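You operate a simulated robot arm through the tools that you are given. There is no shell and no other tool. Be economical: measure what you need, move in short steps, check, and stop when the job is done.

You run a simulated robot arm. Do the job below in one go: nothing can be reset, and whatever is moved stays where it is left.

Task
Switch the lantern off, unclip its leads and set it back by the plate rail.
Fine: off first; the black clip comes off ahead of the red; stand both clips on the table.

The check looks at the end state, three seconds after you hand in, the way a careful person would. Anything else that was tipped, shoved, dropped, spilled or broken makes it a failure.

Robot
A 6-joint arm with a two-finger parallel gripper, fixed in place. Base frame: the origin is at the foot of the arm, x ahead of it, y to its left, z up. Lengths are in m, angles in degrees, forces in N, time in s.
With the tool pointing down near the work surface it reaches from about 0.2 to 0.84 m from the base axis. Its first joint turns from -166.0 to 166.0 degrees. Payload 3.91 kg.
Tool frame: the origin (TCP) lies between the finger pads and is the grasp point; the fingertips stand 0.03 m ahead of it; z points along the fingers, y is the line along which they close. The gripper opens to 0.11 m. The fingers are 0.02 m wide and 0.01 m thick; the gripper's body (0.048 by 0.112 m) begins 0.055 m behind the TCP.
Orientation is told as [roll, pitch, yaw] about the base's x, y, z axes, in that order, counted from this pose: with the fingers straight down and closing along the base's y, the tool's x points along the base's -x, its y along +y and its z along -z.

Tools
- The arm moves only by the tool step_arm. Its argument "steps" is a list of rows, each an object (a shift or turn left out is 0, a gripper value left out holds the last) with "xyz": the shift along the tool's x, y, z in cm, a list of three; "dr": the turn, a rotation vector about the tool's x, y, z in degrees, a list of three; "hand": the finger opening in cm, from 0 to 11. In form: [{"xyz": [x, y, z], "dr": [ax, ay, az], "hand": hand}, ...]. A call has 1 to 10 rows; each row is the pose to reach, as a shift and turn from the pose commanded when the call began, along the tool's axes at that moment. A row lasts 0.2 s, in which the tool goes at most 0.05 m and 8.6 degrees; a call with a longer step from one row to the next is refused whole, and so is a gripper value outside its range. Where a pose cannot be reached the arm comes as near as it can. A force on the tool above 60 N (or 10 N above the force at the start of the call, whichever is more), or a blocked arm, ends the call early, and 0.2 s more pass. Each finger travels about 0.108 m/s and halts on what it meets, pressing with about 36 N; the grip force reading is that of the motor and also rises with nothing between the fingers. The clock runs only during rows and for 0.2 s after the last one: add rows that repeat a pose to give the fingers time. The reply holds the time, the measured pose of the TCP, the force on the tool along the base axes, the opening and the grip force, in the units named above and with some noise.
- Cameras (640 x 400 px; columns grow to the right, rows downward): "scene" is fixed at [0.047, -0.5017, 1.3304]; the picture's right is [0.57, -0.82, 0.00], its down [-0.38, -0.26, -0.89] and it looks along [0.73, 0.51, -0.46] (base axes); focal length 323 px, centre (320, 200). "wrist" rides on the gripper at [0.077, 0.007, -0.114] in the tool frame; the picture's right is [-0.09, 1.00, 0.00], its down [-0.80, -0.07, -0.59] and it looks along [-0.59, -0.05, 0.80] (tool axes); focal length 270 px, centre (320, 200). There is no depth. A picture from a camera that has moved, and an enlarged one, comes with that camera's place and axes in the base frame and with its lens. The place of the scene camera against the robot may be out by one fixed shift of up to 0.012 m in any direction.
- capture(camera): a new picture of that camera. The clock stands still meanwhile.
- move_column(by): slides the trunk up (or, below 0, down) by that many m; the arm rides with it, the base frame stays. It gives what a move gives, with no picture.
- zoom(camera, box): a new picture of the part [left, top, right, bottom] of that camera's present view, enlarged. The clock stands still meanwhile.
- sign_off(): hands the job in; it is judged then, once.

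Work in short steps. Places have to be worked out from the pictures, the camera data and where the tool is seen: move nearer, look again, correct. Check each grasp and each placing, and mend what went wrong. You have 120 turns and 84 pictures in all, those below and enlarged ones among them. Open the gripper and draw the arm clear of the work before you hand the job in, unless the task says otherwise; then end with one line.

The tools are called after "Request:" as a command line: name --argument value ..., lists and objects as JSON in quotes. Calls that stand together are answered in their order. step_arm: Moves the arm, as the interface text tells. Its arguments: {"type":"object","properties":{"steps":{"type":"array","items":{"type":"object","properties":{"xyz":{"type":"array","items":{"type":"number"}},"dr":{"type":"array","items":{"type":"number"}},"hand":{"type":"number"}}}}},"required":["steps"]} The other tools are called the same way: move_column (by) slides the trunk up or down; capture (camera) takes a picture; zoom (camera, box) takes an enlarged picture of a part of a camera's view; sign_off () hands the job in.

At the start:

```text
clock: 0.0
eef_pos: [0.3955, 0.1051, 1.07]
ee_rot: [0.0, 0.0, 0.0]
ft_force: [0.4, 0.3, -1.0]
gripper_width: 0.1098
grasp_force: 0.1
trunk travel left (down, up): [-0.475, 0.065]
```

scene: 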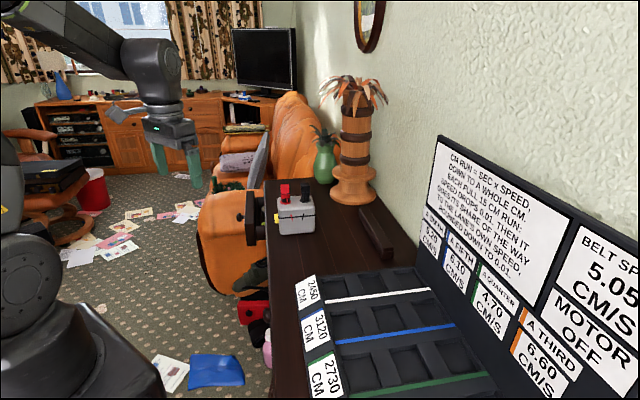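
wrist: 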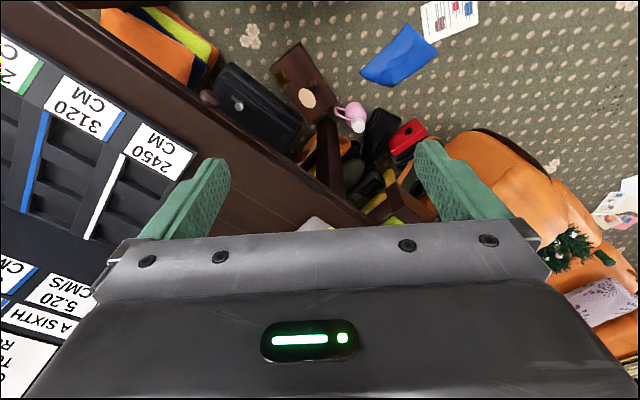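

I'll first enlarge the gray box and its surroundings in the scene view.

Request:
zoom --camera "scene" --box '[240, 160, 340, 250]'

Request:
zoom --camera "scene" --box '[240, 60, 480, 280]'

Request:
zoom --camera "scene" --box '[280, 180, 640, 400]'

```text
4.44 times, centred on (290, 205) of scene
camera zoom: at [0.047, -0.5017, 1.3304], right [0.57, -0.82, 0.0], down [-0.38, -0.26, -0.89], along [0.73, 0.51, -0.46], focal length 1436 px, centre (453, 178)
```

zoom: 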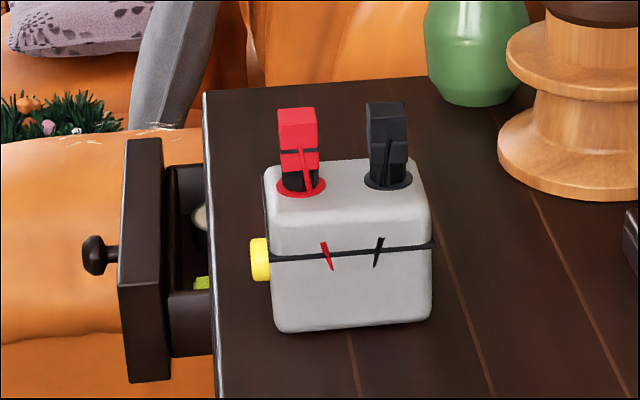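

```text
1.82 times, centred on (360, 170) of scene
camera zoom: at [0.047, -0.5017, 1.3304], right [0.57, -0.82, 0.0], down [-0.38, -0.26, -0.89], along [0.73, 0.51, -0.46], focal length 587 px, centre (247, 254)
```

zoom: 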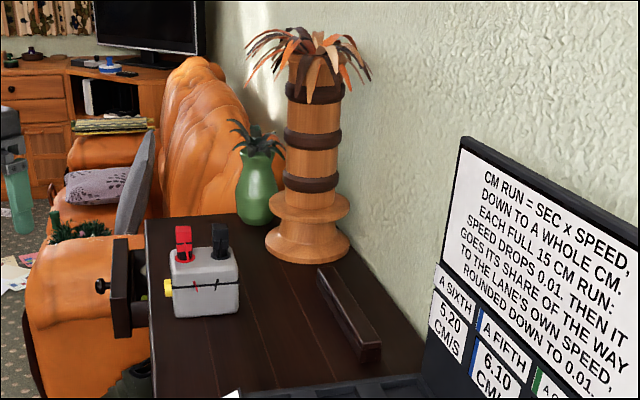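

```text
1.78 times, centred on (460, 290) of scene
camera zoom: at [0.047, -0.5017, 1.3304], right [0.57, -0.82, 0.0], down [-0.38, -0.26, -0.89], along [0.73, 0.51, -0.46], focal length 574 px, centre (71, 40)
```

zoom: 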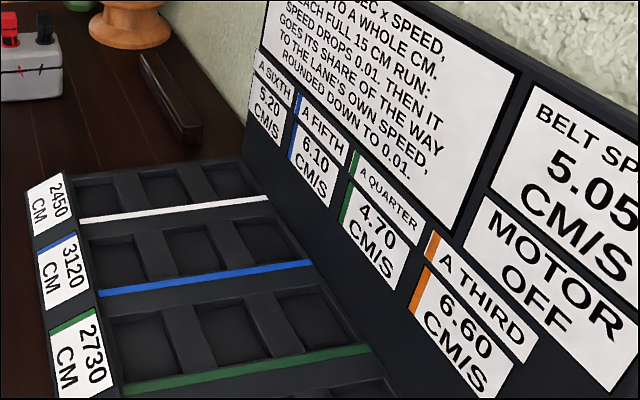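

The lantern is the gray box near (0.73, 0.07), with two clips on top and a yellow knob on its left. The rail runs roughly from (0.76, -0.25) to (0.89, -0.07). I'll move to face the lantern's front with the wrist camera from above.

Request:
step_arm --steps '[{"xyz": [-2, -3.4, 0], "dr": [0, 0, -7.5]}, {"xyz": [-4.1, -6.8, 0], "dr": [0, 0, -15]}, {"xyz": [-6.2, -10.2, 0], "dr": [0, 0, -22.5]}, {"xyz": [-8.3, -13.6, 0], "dr": [0, 0, -30]}, {"xyz": [-10.4, -17, 0], "dr": [0, 0, -37.5]}, {"xyz": [-12.5, -20.5, 0], "dr": [0, 0, -45]}]'

Request:
capture --camera "wrist"

Request:
capture --camera "scene"

```text
clock: 1.4
eef_pos: [0.5198, -0.0999, 1.07]
ee_rot: [0.1, 0.1, 45.1]
ft_force: [-0.4, -0.5, -0.5]
gripper_width: 0.1102
grasp_force: 0.1
trunk travel left (down, up): [-0.475, 0.065]
```

```text
78 pictures are left
camera wrist: at [0.4636, -0.1506, 1.1848], right [-0.64, 0.77, 0.0], down [0.62, 0.52, 0.59], along [0.45, 0.38, -0.8], focal length 270 px, centre (320, 200)
```

wrist: 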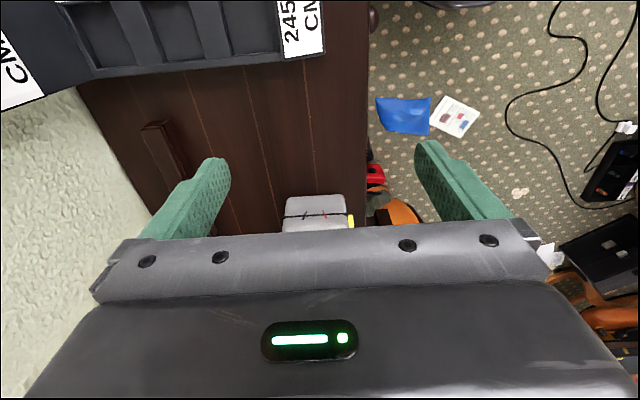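

```text
77 pictures are left
```

scene: 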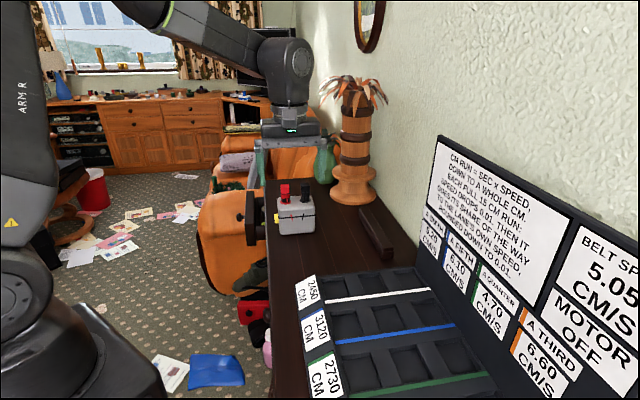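

The wrist picture is upside-down (far is low), and the gripper body hides the lantern. I'll advance about 19 cm along the table so the lantern sits near the image centre.

Request:
step_arm --steps '[{"xyz": [-4.8, -0.7, 0]}, {"xyz": [-9.6, -1.4, 0]}, {"xyz": [-14.4, -2.1, 0]}, {"xyz": [-19, -2.8, 0]}]'

Request:
zoom --camera "wrist" --box '[200, 40, 440, 190]'

Request:
capture --camera "wrist"

```text
clock: 2.4
eef_pos: [0.6757, 0.0186, 1.0685]
ee_rot: [0.0, 0.1, 45.1]
ft_force: [-0.5, -0.2, 0.6]
gripper_width: 0.11
grasp_force: 0.0
trunk travel left (down, up): [-0.475, 0.065]
```

```text
2.67 times, centred on (320, 115) of wrist
camera zoom: at [0.6179, -0.0326, 1.1826], right [-0.64, 0.77, 0.0], down [0.62, 0.52, 0.59], along [0.45, 0.38, -0.81], focal length 721 px, centre (320, 427)
```

zoom: 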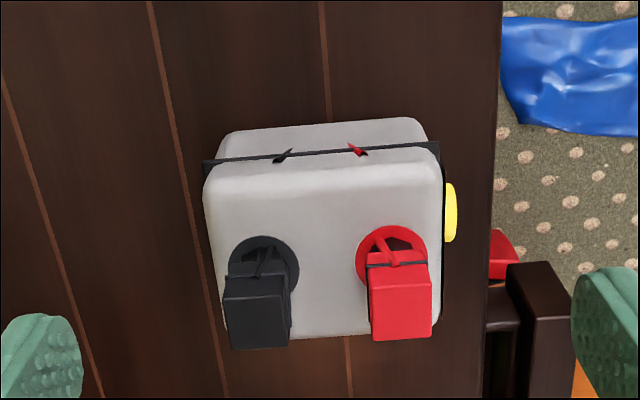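

```text
75 pictures are left
camera wrist: at [0.6179, -0.0326, 1.1826], right [-0.64, 0.77, 0.0], down [0.62, 0.52, 0.59], along [0.45, 0.38, -0.81], focal length 270 px, centre (320, 200)
```

wrist: 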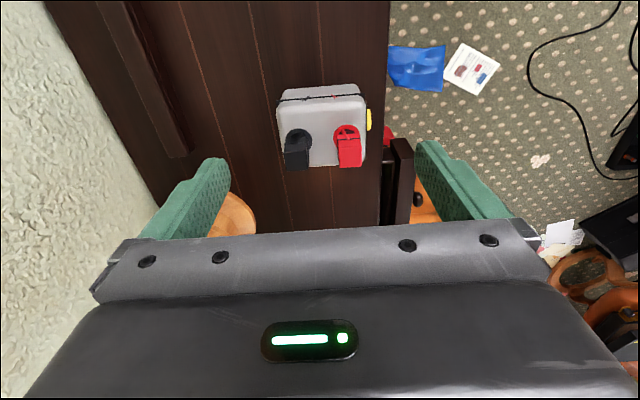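

The lantern has a yellow button on its left side and clips seated in sockets on top. I estimate its centre at (0.716, 0.055), with w ≈ (0.69, -0.72) as its width direction. I'll turn to look at the button side from off the table edge, staying high.

Request:
step_arm --steps '[{"xyz": [-0.6, 1.7, 0], "dr": [0, 0, 8.5]}, {"xyz": [-1.2, 3.4, 0], "dr": [0, 0, 17]}, {"xyz": [-1.8, 5, 0], "dr": [0, 0, 25.5]}, {"xyz": [-2.4, 6.6, 0], "dr": [0, 0, 34]}, {"xyz": [-3, 8.3, 0], "dr": [0, 0, 42.5]}, {"xyz": [-3.6, 10, 0], "dr": [0, 0, 51]}, {"xyz": [-4.2, 11.7, 0], "dr": [0, 0, 59.5]}, {"xyz": [-4.8, 13.4, 0], "dr": [0, 0, 68]}, {"xyz": [-5.4, 15, 0], "dr": [0, 0, 76.5]}, {"xyz": [-5.8, 16.5, 0], "dr": [0, 0, 85]}]'

Request:
capture --camera "wrist"

```text
clock: 4.6
eef_pos: [0.5985, 0.1726, 1.0692]
ee_rot: [0.0, -0.1, -40.2]
ft_force: [-0.4, 0.0, -0.3]
gripper_width: 0.11
grasp_force: 0.0
trunk travel left (down, up): [-0.475, 0.065]
```

```text
74 pictures are left
camera wrist: at [0.5446, 0.2267, 1.1841], right [0.71, 0.71, 0.0], down [0.57, -0.57, 0.59], along [0.42, -0.42, -0.8], focal length 270 px, centre (320, 200)
```

wrist: 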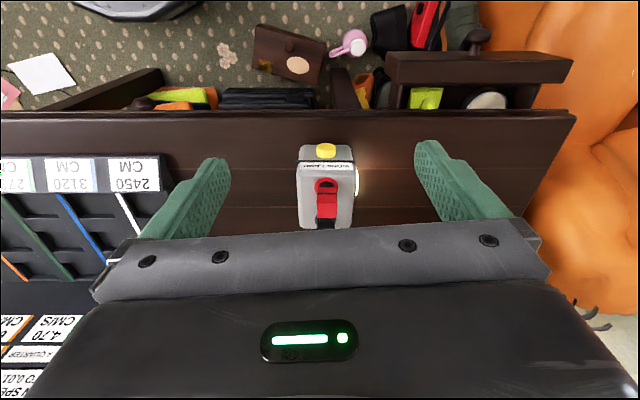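

The back face (+d side) glows, so the lamp is on, and there is text on the button side. I'll enlarge it.

Request:
zoom --camera "wrist" --box '[280, 130, 376, 190]'

```text
6.67 times, centred on (328, 160) of wrist
camera zoom: at [0.5446, 0.2267, 1.1841], right [0.71, 0.71, 0.0], down [0.57, -0.57, 0.59], along [0.42, -0.42, -0.8], focal length 1802 px, centre (267, 467)
```

zoom: 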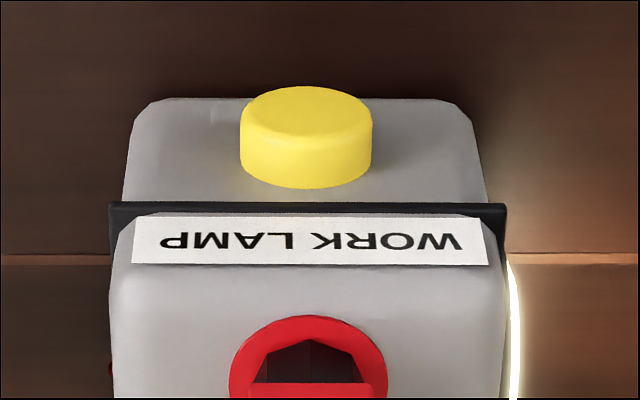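

The yellow switch is a round push button centred at about (0.678, 0.106, 0.805), and the lantern is aligned at 45°. I'll close the fingers, square up to yaw -45, then tilt.

Request:
step_arm --steps '[{"xyz": [0, 0.9, 0], "dr": [0, 0, 4.8], "hand": 0}, {"xyz": [0, 0.9, 0], "dr": [0, 0, 4.8], "hand": 0}, {"xyz": [0, 0.9, 0], "dr": [0, 0, 4.8], "hand": 0}]'

Request:
step_arm --steps '[{"xyz": [0, 0, 3], "dr": [0, -8, 0]}, {"xyz": [0, 0, 6], "dr": [0, -16, 0]}, {"xyz": [0, 0, 9], "dr": [0, -24, 0]}, {"xyz": [0, 0, 12], "dr": [0, -32, 0]}, {"xyz": [0, 0, 14], "dr": [0, -40, 0]}, {"xyz": [0, 0, 16], "dr": [0, -45, 0]}]'

Request:
capture --camera "wrist"

Request:
capture --camera "scene"

```text
clock: 5.4
eef_pos: [0.6041, 0.1792, 1.0696]
ee_rot: [0.1, 0.0, -44.9]
ft_force: [1.0, -1.0, 0.1]
gripper_width: 0.0
grasp_force: 36.2
trunk travel left (down, up): [-0.475, 0.065]
```

```text
clock: 6.8
eef_pos: [0.6048, 0.1796, 0.9091]
ee_rot: [0.0, -45.0, -44.8]
ft_force: [0.5, -0.1, -0.1]
gripper_width: 0.0
grasp_force: 36.7
trunk travel left (down, up): [-0.475, 0.065]
```

```text
72 pictures are left
camera wrist: at [0.5145, 0.278, 0.9344], right [0.75, 0.66, 0.06], down [0.05, -0.15, 0.99], along [0.66, -0.73, -0.15], focal length 270 px, centre (320, 200)
```

wrist: 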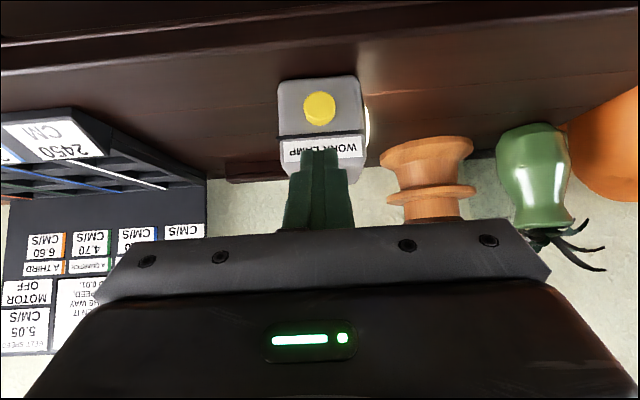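

```text
71 pictures are left
```

scene: 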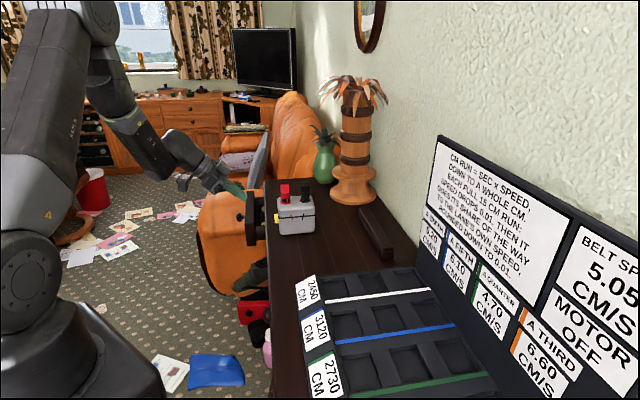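

The button measures at d = 0.554, z ≈ 0.81. I'll bring the closed fingertips to about 3 cm short of its face.

Request:
step_arm --steps '[{"xyz": [1.5, 0, 4.5]}, {"xyz": [3.0, 0, 9.4]}, {"xyz": [3.0, 0, 9.4]}]'

Request:
capture --camera "wrist"

Request:
zoom --camera "scene" --box '[230, 160, 330, 250]'

```text
refused: row 2 steps farther than a row can; nothing moved
```

```text
70 pictures are left
camera wrist: at [0.5145, 0.278, 0.9344], right [0.75, 0.66, 0.06], down [0.05, -0.15, 0.99], along [0.66, -0.73, -0.15], focal length 270 px, centre (320, 200)
```

wrist: 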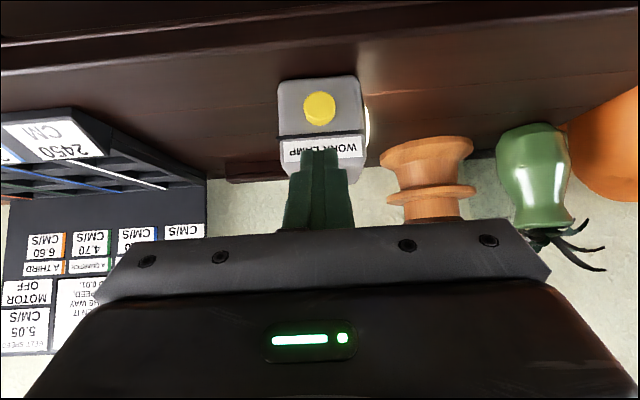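

```text
4.44 times, centred on (280, 205) of scene
camera zoom: at [0.047, -0.5017, 1.3304], right [0.57, -0.82, 0.0], down [-0.38, -0.26, -0.89], along [0.73, 0.51, -0.46], focal length 1436 px, centre (498, 178)
```

zoom: 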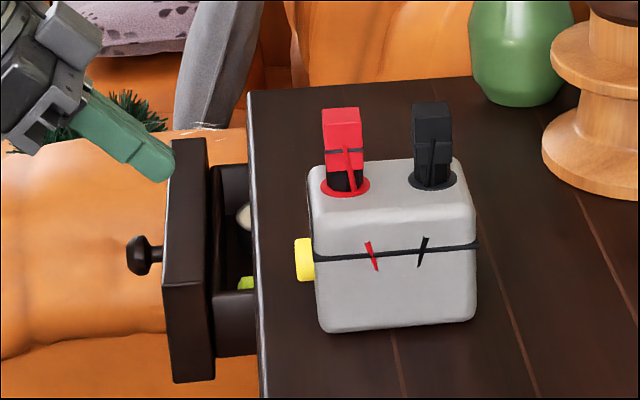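

The second row was too long, so nothing moved. I'll repeat it with shorter rows.

Request:
step_arm --steps '[{"xyz": [1.0, 0, 3.2]}, {"xyz": [2.0, 0, 6.4]}, {"xyz": [3.0, 0, 9.4]}, {"xyz": [3.0, 0, 9.4]}]'

Request:
capture --camera "wrist"

Request:
zoom --camera "scene" --box '[230, 160, 330, 250]'

```text
clock: 7.8
eef_pos: [0.6353, 0.1462, 0.8201]
ee_rot: [0.1, -45.0, -44.8]
ft_force: [-0.8, 0.5, 0.1]
gripper_width: 0.0001
grasp_force: 36.0
trunk travel left (down, up): [-0.475, 0.065]
```

```text
68 pictures are left
camera wrist: at [0.5455, 0.2454, 0.8469], right [0.75, 0.66, 0.06], down [0.05, -0.15, 0.99], along [0.66, -0.73, -0.15], focal length 270 px, centre (320, 200)
```

wrist: 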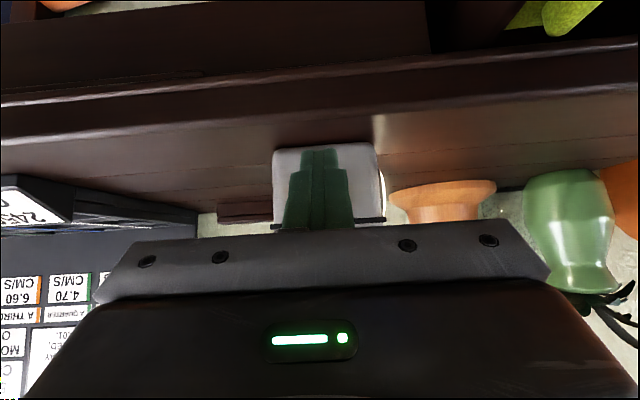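

```text
4.44 times, centred on (280, 205) of scene
camera zoom: at [0.047, -0.5017, 1.3304], right [0.57, -0.82, 0.0], down [-0.38, -0.26, -0.89], along [0.73, 0.51, -0.46], focal length 1436 px, centre (498, 178)
```

zoom: 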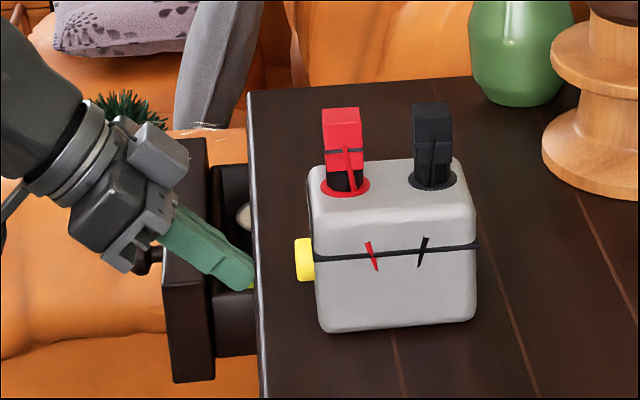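

The tip is lined up with the button, about 3 cm short. I'll advance along w slowly until contact.

Request:
step_arm --steps '[{"xyz": [-0.9, 0, 0.9]}, {"xyz": [-1.7, 0, 1.7]}, {"xyz": [-1.9, 0, 1.9]}, {"xyz": [-2.05, 0, 2.05]}]'

Request:
zoom --camera "scene" --box '[230, 160, 330, 250]'

```text
clock: 8.8
eef_pos: [0.6572, 0.127, 0.8221]
ee_rot: [0.0, -45.0, -44.7]
ft_force: [-2.4, 1.7, -0.8]
gripper_width: 0.0001
grasp_force: 35.8
trunk travel left (down, up): [-0.475, 0.065]
```

```text
4.44 times, centred on (280, 205) of scene
camera zoom: at [0.047, -0.5017, 1.3304], right [0.57, -0.82, 0.0], down [-0.38, -0.26, -0.89], along [0.73, 0.51, -0.46], focal length 1436 px, centre (498, 178)
```

zoom: 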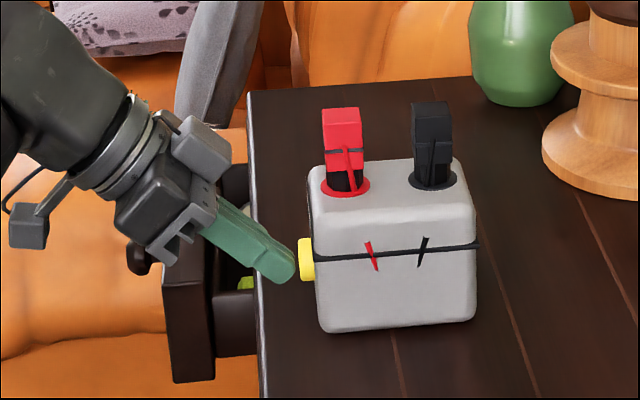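

Contact is made (about 3 N) and the button has begun to move in. I'll push a few millimetres more.

Request:
step_arm --steps '[{"xyz": [-0.12, 0, 0.12]}, {"xyz": [-0.25, 0, 0.25]}, {"xyz": [-0.35, 0, 0.35]}]'

Request:
zoom --camera "scene" --box '[230, 160, 330, 250]'

Request:
zoom --camera "wrist" --box '[200, 80, 520, 280]'

```text
clock: 9.6
eef_pos: [0.6601, 0.1229, 0.8223]
ee_rot: [0.0, -45.0, -44.8]
ft_force: [0.0, 0.9, 0.3]
gripper_width: 0.0
grasp_force: 36.1
trunk travel left (down, up): [-0.475, 0.065]
```

```text
4.44 times, centred on (280, 205) of scene
camera zoom: at [0.047, -0.5017, 1.3304], right [0.57, -0.82, 0.0], down [-0.38, -0.26, -0.89], along [0.73, 0.51, -0.46], focal length 1436 px, centre (498, 178)
```

zoom: 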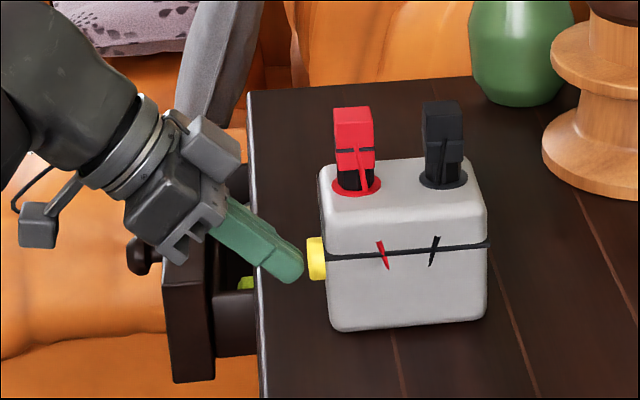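

```text
2.00 times, centred on (360, 180) of wrist
camera zoom: at [0.5711, 0.2227, 0.8481], right [0.75, 0.66, 0.06], down [0.05, -0.15, 0.99], along [0.66, -0.73, -0.15], focal length 541 px, centre (240, 240)
```

zoom: 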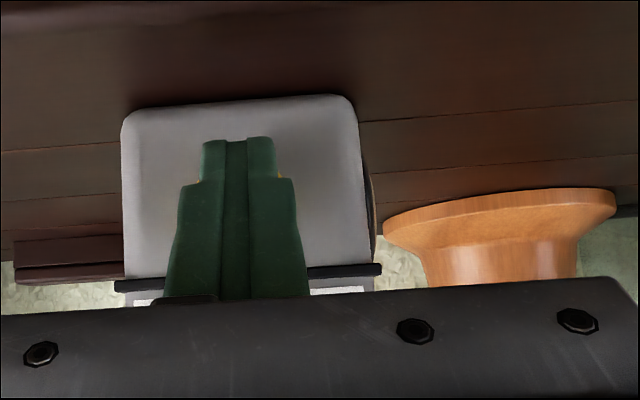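

The lantern slid about 6 mm and the glow appears gone. I'll back away and look at the lens to confirm.

Request:
step_arm --steps '[{"xyz": [1.5, 0, -1.5]}, {"xyz": [3.5, 0, -4.5]}, {"xyz": [3.5, 0, -8.5]}, {"xyz": [3.5, 0, -11]}]'

Request:
capture --camera "wrist"

```text
clock: 10.6
eef_pos: [0.5899, 0.1969, 0.8748]
ee_rot: [0.0, -45.0, -44.8]
ft_force: [-0.7, 0.2, -0.1]
gripper_width: 0.0
grasp_force: 36.2
trunk travel left (down, up): [-0.475, 0.065]
```

```text
63 pictures are left
camera wrist: at [0.4985, 0.2955, 0.9006], right [0.75, 0.66, 0.06], down [0.05, -0.15, 0.99], along [0.66, -0.73, -0.15], focal length 270 px, centre (320, 200)
```

wrist: 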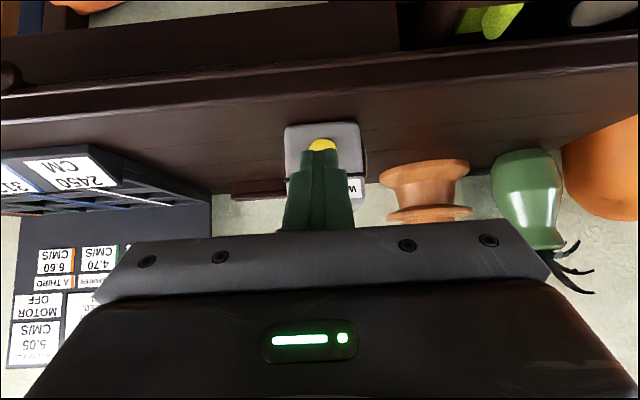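

The glow is gone, so the lamp reads off. Next I'll rise and open the hand to look at the clips from this side.

Request:
step_arm --steps '[{"xyz": [-3, 0, -3], "hand": 11}, {"xyz": [-6, 0, -6], "hand": 11}, {"xyz": [-6.5, 0, -6.5], "hand": 11}, {"xyz": [-6.5, 0, -6.5], "hand": 11}]'

Request:
zoom --camera "wrist" --box '[240, 80, 400, 180]'

Request:
zoom --camera "scene" --box '[270, 170, 330, 220]'

```text
clock: 11.6
eef_pos: [0.5876, 0.1964, 0.967]
ee_rot: [0.0, -44.9, -44.7]
ft_force: [0.4, 0.2, 0.5]
gripper_width: 0.1099
grasp_force: 0.1
trunk travel left (down, up): [-0.475, 0.065]
```

```text
4.00 times, centred on (320, 130) of wrist
camera zoom: at [0.4979, 0.2958, 0.9935], right [0.75, 0.66, 0.06], down [0.05, -0.15, 0.99], along [0.66, -0.73, -0.15], focal length 1081 px, centre (320, 480)
```

zoom: 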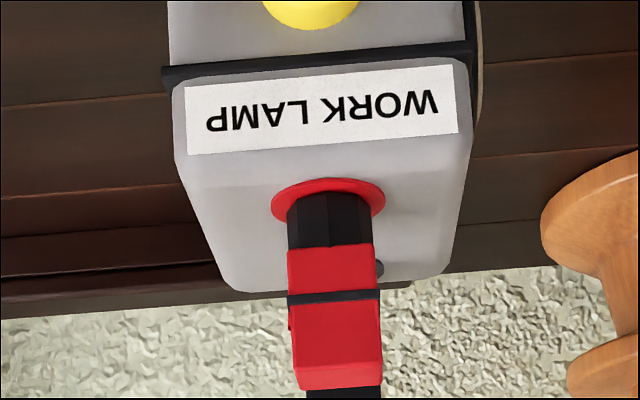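

```text
8.00 times, centred on (300, 195) of scene
camera zoom: at [0.047, -0.5017, 1.3304], right [0.57, -0.82, 0.0], down [-0.38, -0.26, -0.89], along [0.73, 0.51, -0.46], focal length 2584 px, centre (480, 240)
```

zoom: 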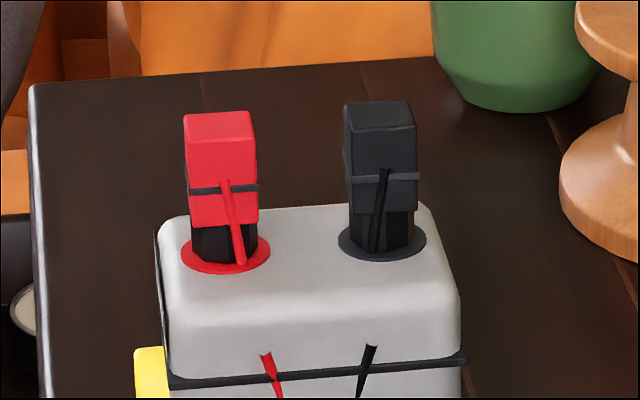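

The lamp lens is dark. Each clip is a block about 2.3×2.4×4 cm (z ≈ 0.884–0.925) sitting on a post, with its lead on the front face. I'll untilt and rise, then turn to yaw +45 for a front view and a grip that avoids the leads.

Request:
step_arm --steps '[{"xyz": [-1, 0, -1], "dr": [0, 7.5, 0]}, {"xyz": [-2, 0, -2], "dr": [0, 15, 0]}, {"xyz": [-3, 0, -3], "dr": [0, 22.5, 0]}, {"xyz": [-4, 0, -4], "dr": [0, 30, 0]}, {"xyz": [-5, 0, -5], "dr": [0, 37.5, 0]}, {"xyz": [-6, 0, -6], "dr": [0, 45, 0]}]'

Request:
step_arm --steps '[{"xyz": [0, -1.5, 0], "dr": [0, 0, -8.5]}, {"xyz": [0, -3, 0], "dr": [0, 0, -17]}, {"xyz": [-1, -5, 0], "dr": [0, 0, -25.5]}, {"xyz": [-2, -7, 0], "dr": [0, 0, -34]}, {"xyz": [-3, -9, 0], "dr": [0, 0, -42.5]}, {"xyz": [-5, -11, 0], "dr": [0, 0, -51]}, {"xyz": [-7, -13, 0], "dr": [0, 0, -59.5]}, {"xyz": [-9, -15, 0], "dr": [0, 0, -68]}, {"xyz": [-11, -17, 0], "dr": [0, 0, -76.5]}, {"xyz": [-13, -19, 0], "dr": [0, 0, -85]}]'

```text
clock: 13.0
eef_pos: [0.5879, 0.1971, 1.0523]
ee_rot: [0.0, 0.1, -44.6]
ft_force: [-0.7, -0.7, 0.9]
gripper_width: 0.1101
grasp_force: 0.1
trunk travel left (down, up): [-0.475, 0.065]
```

```text
clock: 15.2
eef_pos: [0.5448, -0.0313, 1.0498]
ee_rot: [0.1, -0.1, 40.3]
ft_force: [0.6, -1.1, -0.3]
gripper_width: 0.1099
grasp_force: 0.1
trunk travel left (down, up): [-0.475, 0.065]
```

I'll finish the yaw, then tilt to view the lantern front.

Request:
step_arm --steps '[{"xyz": [1.5, -3, 0], "dr": [0, 0, -2.4]}, {"xyz": [3, -6, 0], "dr": [0, 0, -4.7]}]'

Request:
step_arm --steps '[{"xyz": [0, 0, 1.5], "dr": [0, -7.5, 0]}, {"xyz": [0, 0, 3], "dr": [0, -15, 0]}, {"xyz": [0, 0, 4.5], "dr": [0, -22.5, 0]}, {"xyz": [0, 0, 6], "dr": [0, -30, 0]}, {"xyz": [0, 0, 7.5], "dr": [0, -37.5, 0]}, {"xyz": [0, 0, 9], "dr": [0, -43, 0]}]'

Request:
capture --camera "wrist"

```text
clock: 15.8
eef_pos: [0.5615, -0.0971, 1.0507]
ee_rot: [0.0, 0.1, 45.0]
ft_force: [-0.4, -0.5, 0.0]
gripper_width: 0.1099
grasp_force: 0.1
trunk travel left (down, up): [-0.475, 0.065]
```

```text
clock: 17.2
eef_pos: [0.5623, -0.0959, 0.9603]
ee_rot: [-0.1, -43.1, 44.9]
ft_force: [-0.3, 0.3, -0.1]
gripper_width: 0.1099
grasp_force: 0.1
trunk travel left (down, up): [-0.475, 0.065]
```

```text
60 pictures are left
camera wrist: at [0.4636, -0.1876, 0.9923], right [-0.66, 0.75, 0.06], down [0.18, 0.08, 0.98], along [0.73, 0.66, -0.18], focal length 270 px, centre (320, 200)
```

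wrist: 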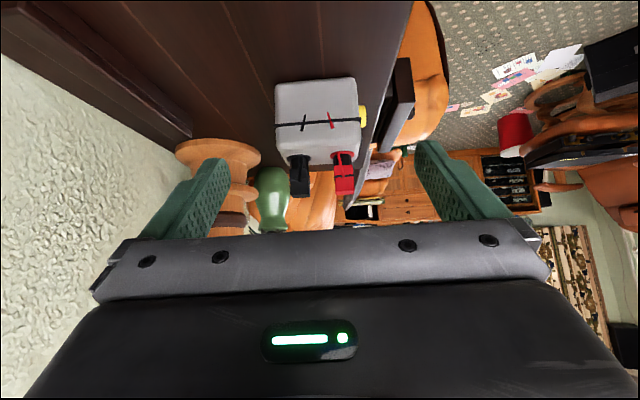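

Request:
zoom --camera "wrist" --box '[256, 75, 384, 205]'

```text
3.08 times, centred on (320, 140) of wrist
camera zoom: at [0.4636, -0.1876, 0.9923], right [-0.66, 0.75, 0.06], down [0.18, 0.08, 0.98], along [0.73, 0.66, -0.18], focal length 832 px, centre (320, 385)
```

zoom: 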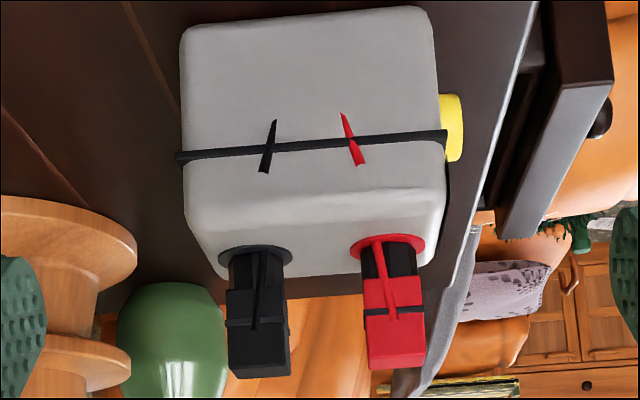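

From the front, the black block measures at (w, d) = (0.503, 0.548) and the red at (0.446, 0.548), with tops at z ≈ 0.925. I'll untilt, set the opening to 4.5 cm, and go above the black clip.

Request:
step_arm --steps '[{"xyz": [-0.6, 0, -0.6], "dr": [0, 7.2, 0], "hand": 4.5}, {"xyz": [-1.2, 0, -1.2], "dr": [0, 14.4, 0]}, {"xyz": [-1.8, 0, -1.8], "dr": [0, 21.6, 0]}, {"xyz": [-2.3, 0, -2.4], "dr": [0, 28.8, 0]}, {"xyz": [-2.7, 0, -2.9], "dr": [0, 36, 0]}, {"xyz": [-3.4, 0, -3.6], "dr": [0, 43.1, 0], "hand": 4.5}]'

Request:
step_arm --steps '[{"xyz": [-4.5, -0.8, 0]}, {"xyz": [-9, -1.6, 0]}, {"xyz": [-13.5, -2.4, 0]}, {"xyz": [-18, -3.1, 0]}, {"xyz": [-21.8, -3.75, 0]}, {"xyz": [-21.8, -3.75, 0]}]'

Request:
capture --camera "wrist"

Request:
zoom --camera "scene" --box '[250, 130, 370, 240]'

```text
clock: 18.6
eef_pos: [0.5628, -0.0968, 1.0126]
ee_rot: [-0.1, 0.2, 44.9]
ft_force: [-0.1, -0.3, -0.2]
gripper_width: 0.045
grasp_force: 0.0
trunk travel left (down, up): [-0.475, 0.065]
```

```text
clock: 20.0
eef_pos: [0.7447, 0.0316, 1.0114]
ee_rot: [-0.1, 0.1, 44.9]
ft_force: [-0.5, -0.3, 0.6]
gripper_width: 0.0447
grasp_force: 0.2
trunk travel left (down, up): [-0.475, 0.065]
```

```text
58 pictures are left
camera wrist: at [0.6868, -0.0192, 1.1255], right [-0.64, 0.77, 0.0], down [0.62, 0.52, 0.59], along [0.46, 0.38, -0.81], focal length 270 px, centre (320, 200)
```

wrist: 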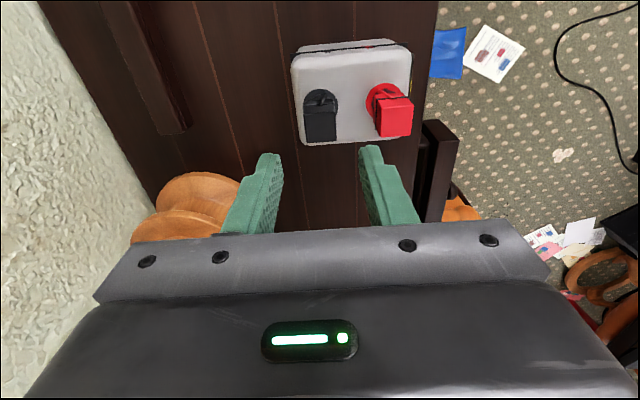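

```text
3.64 times, centred on (310, 185) of scene
camera zoom: at [0.047, -0.5017, 1.3304], right [0.57, -0.82, 0.0], down [-0.38, -0.26, -0.89], along [0.73, 0.51, -0.46], focal length 1175 px, centre (356, 254)
```

zoom: 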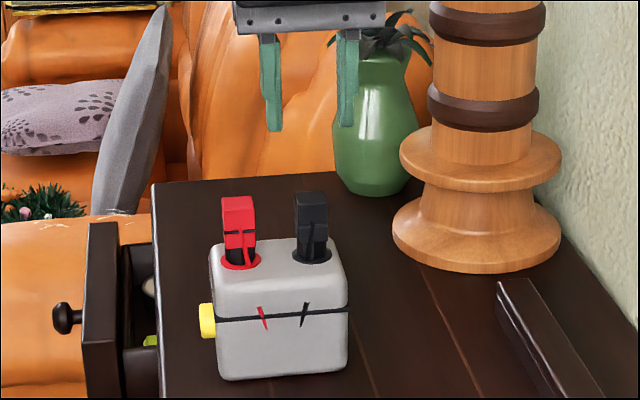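

The black clip's top measures at about (0.744, 0.028), so I'll correct by 2 mm. Then I'll descend to z 0.912 with the fingers straddling it.

Request:
step_arm --steps '[{"xyz": [0.2, -0.2, 3]}, {"xyz": [0.2, -0.2, 6]}, {"xyz": [0.2, -0.2, 8]}, {"xyz": [0.2, -0.2, 9.9]}, {"xyz": [0.2, -0.2, 9.9]}]'

Request:
zoom --camera "scene" --box '[250, 150, 350, 240]'

Request:
zoom --camera "wrist" --box '[200, 60, 440, 240]'

```text
clock: 21.2
eef_pos: [0.7437, 0.0289, 0.9112]
ee_rot: [0.0, 0.1, 44.9]
ft_force: [-0.7, -0.2, 0.3]
gripper_width: 0.0449
grasp_force: 0.1
trunk travel left (down, up): [-0.475, 0.065]
```

```text
4.44 times, centred on (300, 195) of scene
camera zoom: at [0.047, -0.5017, 1.3304], right [0.57, -0.82, 0.0], down [-0.38, -0.26, -0.89], along [0.73, 0.51, -0.46], focal length 1436 px, centre (409, 222)
```

zoom: 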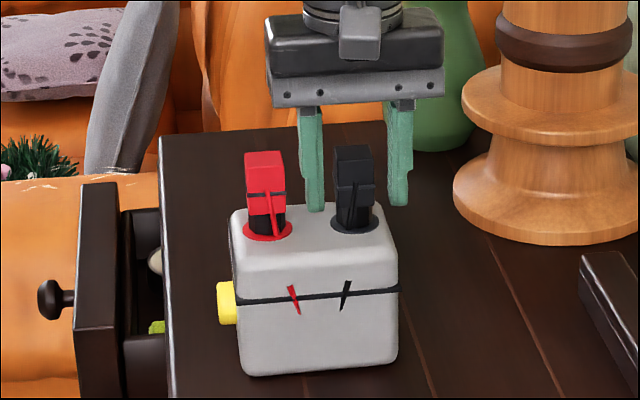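

```text
2.22 times, centred on (320, 150) of wrist
camera zoom: at [0.6855, -0.0215, 1.0256], right [-0.64, 0.77, 0.0], down [0.62, 0.52, 0.59], along [0.46, 0.38, -0.81], focal length 601 px, centre (320, 311)
```

zoom: 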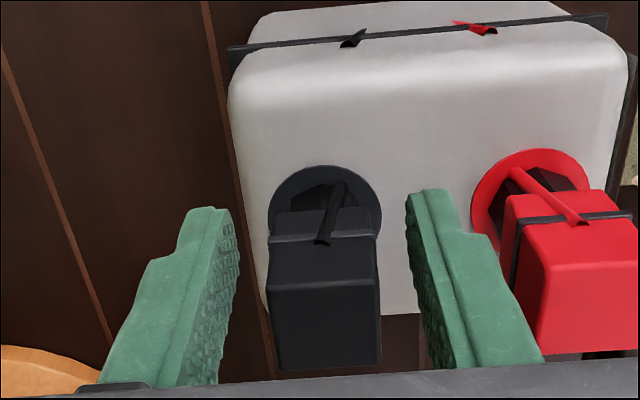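

The fingers straddle the black clip without touching red. I'll close now.

Request:
step_arm --steps '[{"hand": 0}, {"hand": 0}, {"hand": 0}]'

Request:
zoom --camera "scene" --box '[250, 150, 350, 240]'

```text
clock: 22.0
eef_pos: [0.7426, 0.0279, 0.9104]
ee_rot: [0.0, 0.2, 44.9]
ft_force: [0.0, 0.8, -1.4]
gripper_width: 0.0256
grasp_force: 36.1
trunk travel left (down, up): [-0.475, 0.065]
```

```text
4.44 times, centred on (300, 195) of scene
camera zoom: at [0.047, -0.5017, 1.3304], right [0.57, -0.82, 0.0], down [-0.38, -0.26, -0.89], along [0.73, 0.51, -0.46], focal length 1436 px, centre (409, 222)
```

zoom: 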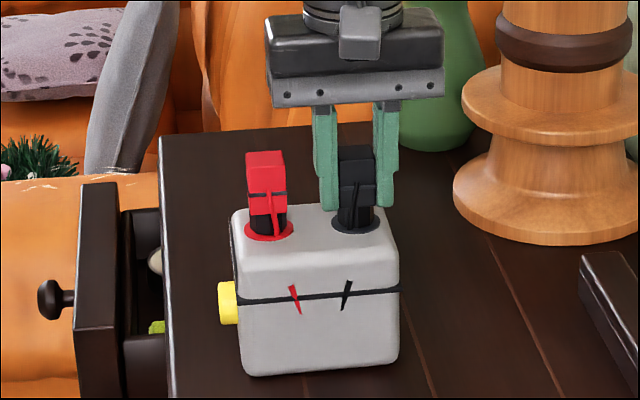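

The grip holds at a width of 2.56 cm. I'll lift straight up slowly by 3 cm and check the force and the lantern.

Request:
step_arm --steps '[{"xyz": [0, 0, -0.5]}, {"xyz": [0, 0, -1]}, {"xyz": [0, 0, -1.5]}, {"xyz": [0, 0, -2]}, {"xyz": [0, 0, -2.5]}]'

Request:
zoom --camera "scene" --box '[250, 150, 350, 240]'

```text
clock: 23.2
eef_pos: [0.7444, 0.0292, 0.9367]
ee_rot: [0.1, 0.1, 44.9]
ft_force: [0.3, 0.4, 0.4]
gripper_width: 0.0234
grasp_force: 36.4
trunk travel left (down, up): [-0.475, 0.065]
```

```text
4.44 times, centred on (300, 195) of scene
camera zoom: at [0.047, -0.5017, 1.3304], right [0.57, -0.82, 0.0], down [-0.38, -0.26, -0.89], along [0.73, 0.51, -0.46], focal length 1436 px, centre (409, 222)
```

zoom: 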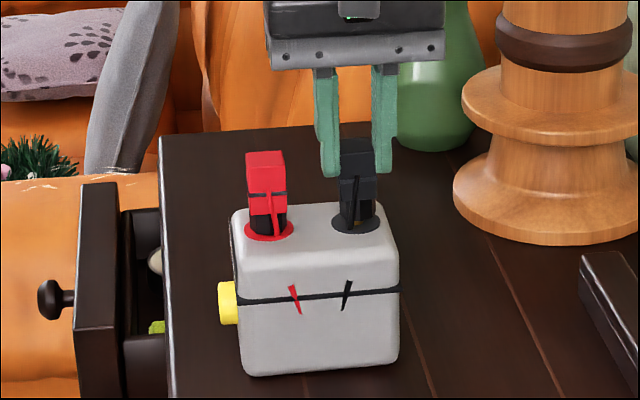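

The fingers slid up the block while the clip rose only about 5 mm. I'll take a closer look at how the clip is built before regripping.

Request:
zoom --camera "scene" --box '[295, 170, 345, 215]'

Request:
zoom --camera "wrist" --box '[240, 90, 420, 240]'

```text
8.89 times, centred on (320, 192) of scene
camera zoom: at [0.047, -0.5017, 1.3304], right [0.57, -0.82, 0.0], down [-0.38, -0.26, -0.89], along [0.73, 0.51, -0.46], focal length 2872 px, centre (320, 267)
```

zoom: 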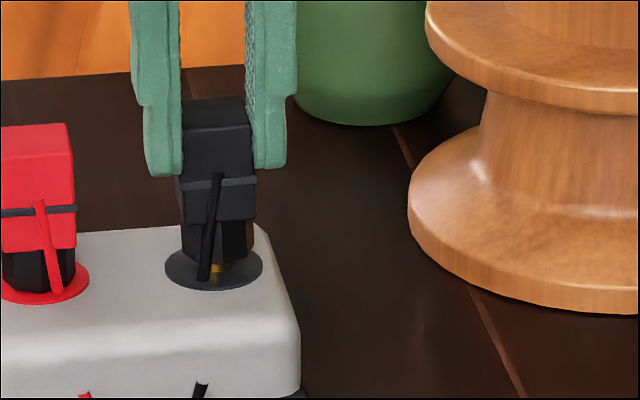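

```text
2.67 times, centred on (330, 165) of wrist
camera zoom: at [0.6858, -0.0217, 1.051], right [-0.64, 0.77, 0.0], down [0.62, 0.52, 0.59], along [0.46, 0.38, -0.81], focal length 721 px, centre (293, 293)
```

zoom: 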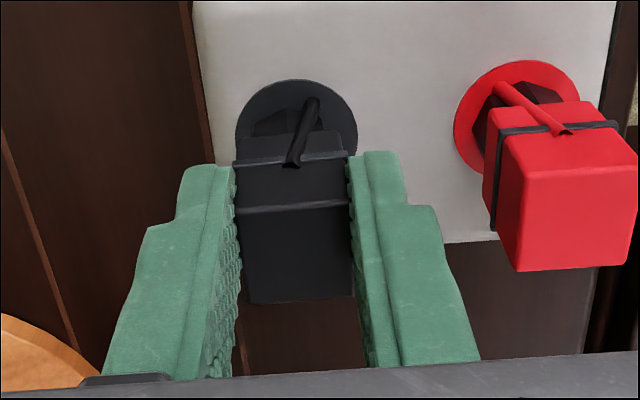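

The clip's jaws sit on a brass post, and it has already risen about 6 mm. The fingers now hold the flat block above the band, so I'll pull again from this grip.

Request:
step_arm --steps '[{"xyz": [0, 0, -0.2]}, {"xyz": [0, 0, -0.4]}, {"xyz": [0, 0, -0.6]}]'

Request:
zoom --camera "scene" --box '[295, 170, 345, 215]'

```text
clock: 24.0
eef_pos: [0.7444, 0.0295, 0.9429]
ee_rot: [0.0, 0.1, 44.9]
ft_force: [0.3, 0.7, -0.4]
gripper_width: 0.0232
grasp_force: 36.1
trunk travel left (down, up): [-0.475, 0.065]
```

```text
8.89 times, centred on (320, 192) of scene
camera zoom: at [0.047, -0.5017, 1.3304], right [0.57, -0.82, 0.0], down [-0.38, -0.26, -0.89], along [0.73, 0.51, -0.46], focal length 2872 px, centre (320, 267)
```

zoom: 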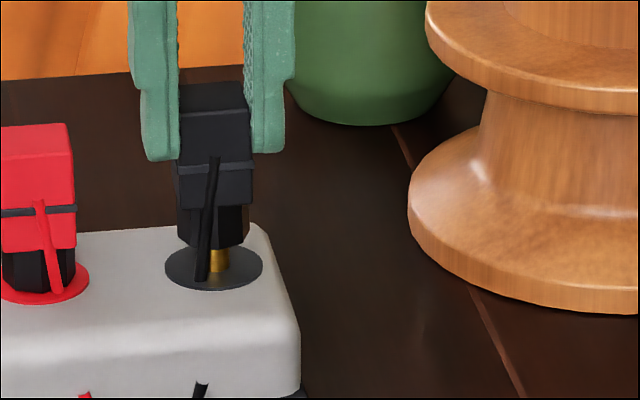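

It now follows the gripper and the brass post is visible. I'll keep lifting.

Request:
step_arm --steps '[{"xyz": [0, 0, -0.7]}, {"xyz": [0, 0, -1.4]}, {"xyz": [0, 0, -2.2]}, {"xyz": [0, 0, -3]}]'

Request:
zoom --camera "scene" --box '[285, 150, 345, 215]'

```text
clock: 25.0
eef_pos: [0.7428, 0.0285, 0.9732]
ee_rot: [0.0, 0.0, 44.9]
ft_force: [0.2, 0.1, 0.1]
gripper_width: 0.0233
grasp_force: 36.2
trunk travel left (down, up): [-0.475, 0.065]
```

```text
6.15 times, centred on (315, 182) of scene
camera zoom: at [0.047, -0.5017, 1.3304], right [0.57, -0.82, 0.0], down [-0.38, -0.26, -0.89], along [0.73, 0.51, -0.46], focal length 1988 px, centre (351, 308)
```

zoom: 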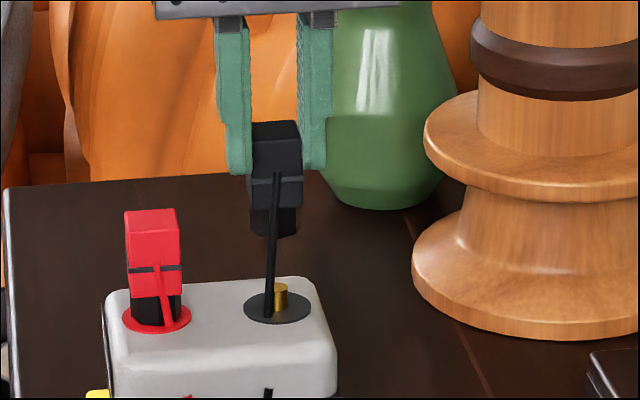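

The black clip is free, and its lead stays tied to the case and extends. The rail's near face is at w ≈ 0.688, d ≈ 0.36–0.59, so I plan black at (w 0.56, d 0.41), red at (0.50, 0.41) and the lantern at about (0.62, 0.50). I'll carry black forward at this height.

Request:
step_arm --steps '[{"xyz": [2.5, -1, 0]}, {"xyz": [5, -2, 0]}, {"xyz": [7.5, -3, 0]}, {"xyz": [10, -4, 0]}, {"xyz": [12, -5, 0]}, {"xyz": [13.5, -5.5, 0]}]'

Request:
zoom --camera "scene" --box '[250, 120, 450, 280]'

Request:
capture --camera "wrist"

```text
clock: 26.4
eef_pos: [0.6863, -0.1063, 0.971]
ee_rot: [0.0, 0.2, 44.9]
ft_force: [0.2, -0.3, 0.2]
gripper_width: 0.0232
grasp_force: 35.8
trunk travel left (down, up): [-0.475, 0.065]
```

```text
2.50 times, centred on (350, 200) of scene
camera zoom: at [0.047, -0.5017, 1.3304], right [0.57, -0.82, 0.0], down [-0.38, -0.26, -0.89], along [0.73, 0.51, -0.46], focal length 808 px, centre (245, 200)
```

zoom: 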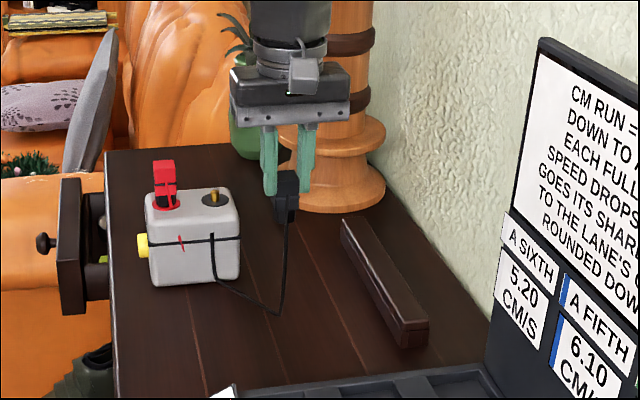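

```text
47 pictures are left
camera wrist: at [0.6284, -0.1572, 1.0863], right [-0.64, 0.77, 0.0], down [0.62, 0.52, 0.59], along [0.46, 0.38, -0.8], focal length 270 px, centre (320, 200)
```

wrist: 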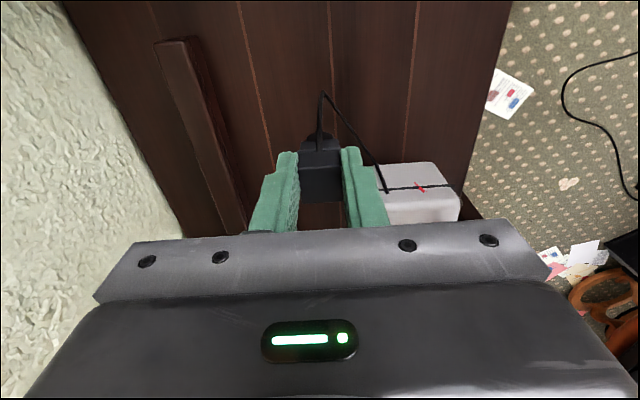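

The lead is a real slack cable coming out of the lantern's front. I'll lower the black clip to just above the table.

Request:
step_arm --steps '[{"xyz": [0, 0, 3]}, {"xyz": [0, 0, 6]}, {"xyz": [0, 0, 9]}, {"xyz": [0, 0, 11.5]}, {"xyz": [0, 0, 11.5]}]'

Request:
zoom --camera "scene" --box '[270, 160, 400, 260]'

```text
clock: 27.6
eef_pos: [0.6863, -0.1066, 0.8569]
ee_rot: [0.0, 0.2, 45.0]
ft_force: [0.2, -0.2, -0.7]
gripper_width: 0.0232
grasp_force: 36.0
trunk travel left (down, up): [-0.475, 0.065]
```

```text
4.00 times, centred on (335, 210) of scene
camera zoom: at [0.047, -0.5017, 1.3304], right [0.57, -0.82, 0.0], down [-0.38, -0.26, -0.89], along [0.73, 0.51, -0.46], focal length 1292 px, centre (260, 160)
```

zoom: 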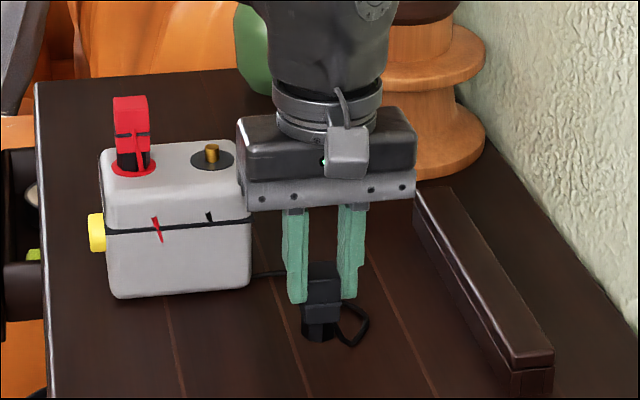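

It's near the table and clear of the lantern. I'll lower in small steps until a contact force shows.

Request:
step_arm --steps '[{"xyz": [0, 0, 0.4]}, {"xyz": [0, 0, 0.8]}, {"xyz": [0, 0, 1.2]}, {"xyz": [0, 0, 1.5]}]'

Request:
zoom --camera "scene" --box '[320, 200, 380, 260]'

```text
clock: 28.6
eef_pos: [0.6861, -0.1053, 0.8422]
ee_rot: [0.0, 0.1, 45.0]
ft_force: [0.7, 0.9, 0.1]
gripper_width: 0.0231
grasp_force: 36.4
trunk travel left (down, up): [-0.475, 0.065]
```

```text
6.67 times, centred on (350, 230) of scene
camera zoom: at [0.047, -0.5017, 1.3304], right [0.57, -0.82, 0.0], down [-0.38, -0.26, -0.89], along [0.73, 0.51, -0.46], focal length 2154 px, centre (120, 0)
```

zoom: 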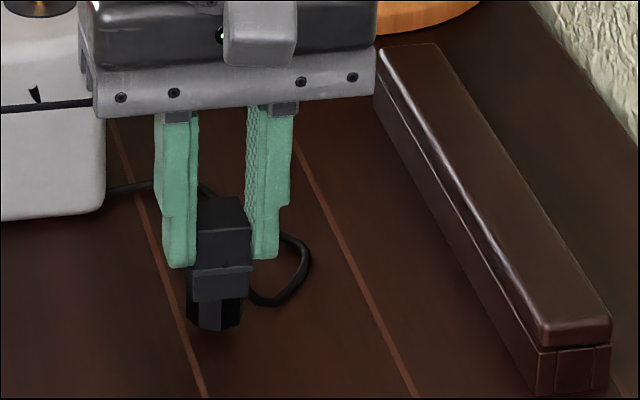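

There's no contact yet, so I'll continue down slowly.

Request:
step_arm --steps '[{"xyz": [0, 0, 0.2]}, {"xyz": [0, 0, 0.4]}, {"xyz": [0, 0, 0.6]}]'

```text
clock: 29.4
eef_pos: [0.687, -0.1055, 0.8367]
ee_rot: [0.0, 0.1, 44.9]
ft_force: [0.2, 0.1, -0.1]
gripper_width: 0.0231
grasp_force: 36.0
trunk travel left (down, up): [-0.475, 0.065]
```

Request:
step_arm --steps '[{"xyz": [0, 0, 0.15]}, {"xyz": [0, 0, 0.3]}, {"xyz": [0, 0, 0.45]}]'

Request:
zoom --camera "scene" --box '[320, 200, 380, 260]'

```text
clock: 30.2
eef_pos: [0.6868, -0.1058, 0.8352]
ee_rot: [0.0, 0.0, 44.9]
ft_force: [-2.0, 0.9, 13.6]
gripper_width: 0.0234
grasp_force: 36.1
trunk travel left (down, up): [-0.475, 0.065]
```

```text
6.67 times, centred on (350, 230) of scene
camera zoom: at [0.047, -0.5017, 1.3304], right [0.57, -0.82, 0.0], down [-0.38, -0.26, -0.89], along [0.73, 0.51, -0.46], focal length 2154 px, centre (120, 0)
```

zoom: 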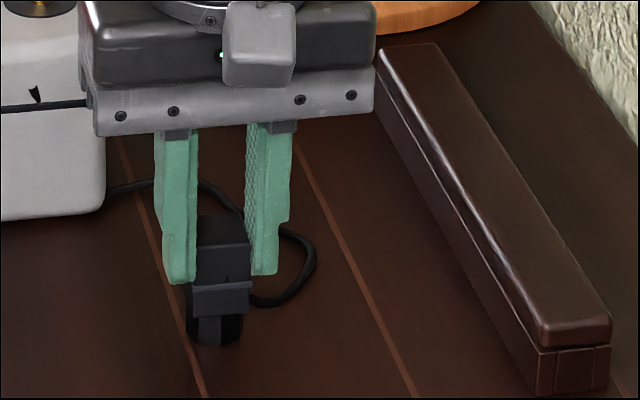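

There's contact at 13.6 N, so the clip stands on the table. I'll ease up 1.5 mm to relieve the load, then open.

Request:
step_arm --steps '[{"xyz": [0, 0, -0.2]}, {"xyz": [0, 0, -0.2], "hand": 3.5}, {"xyz": [0, 0, -0.2], "hand": 4.5}, {"xyz": [0, 0, -0.2], "hand": 4.5}, {"xyz": [0, 0, -0.2], "hand": 4.5}]'

Request:
zoom --camera "scene" --box '[320, 200, 380, 260]'

```text
clock: 31.4
eef_pos: [0.6871, -0.1046, 0.834]
ee_rot: [0.1, 0.1, 44.9]
ft_force: [0.3, 0.5, -0.6]
gripper_width: 0.0449
grasp_force: 0.1
trunk travel left (down, up): [-0.475, 0.065]
```

```text
6.67 times, centred on (350, 230) of scene
camera zoom: at [0.047, -0.5017, 1.3304], right [0.57, -0.82, 0.0], down [-0.38, -0.26, -0.89], along [0.73, 0.51, -0.46], focal length 2154 px, centre (120, 0)
```

zoom: 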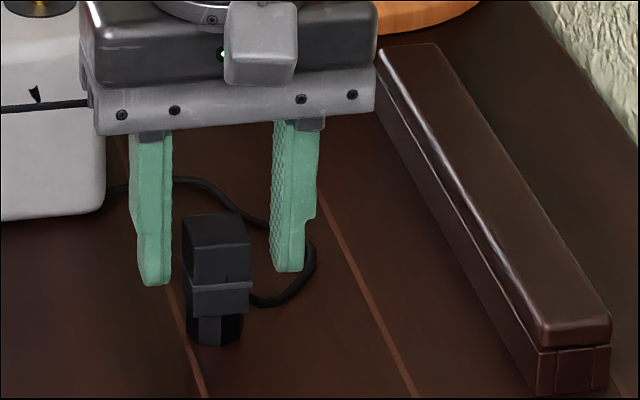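

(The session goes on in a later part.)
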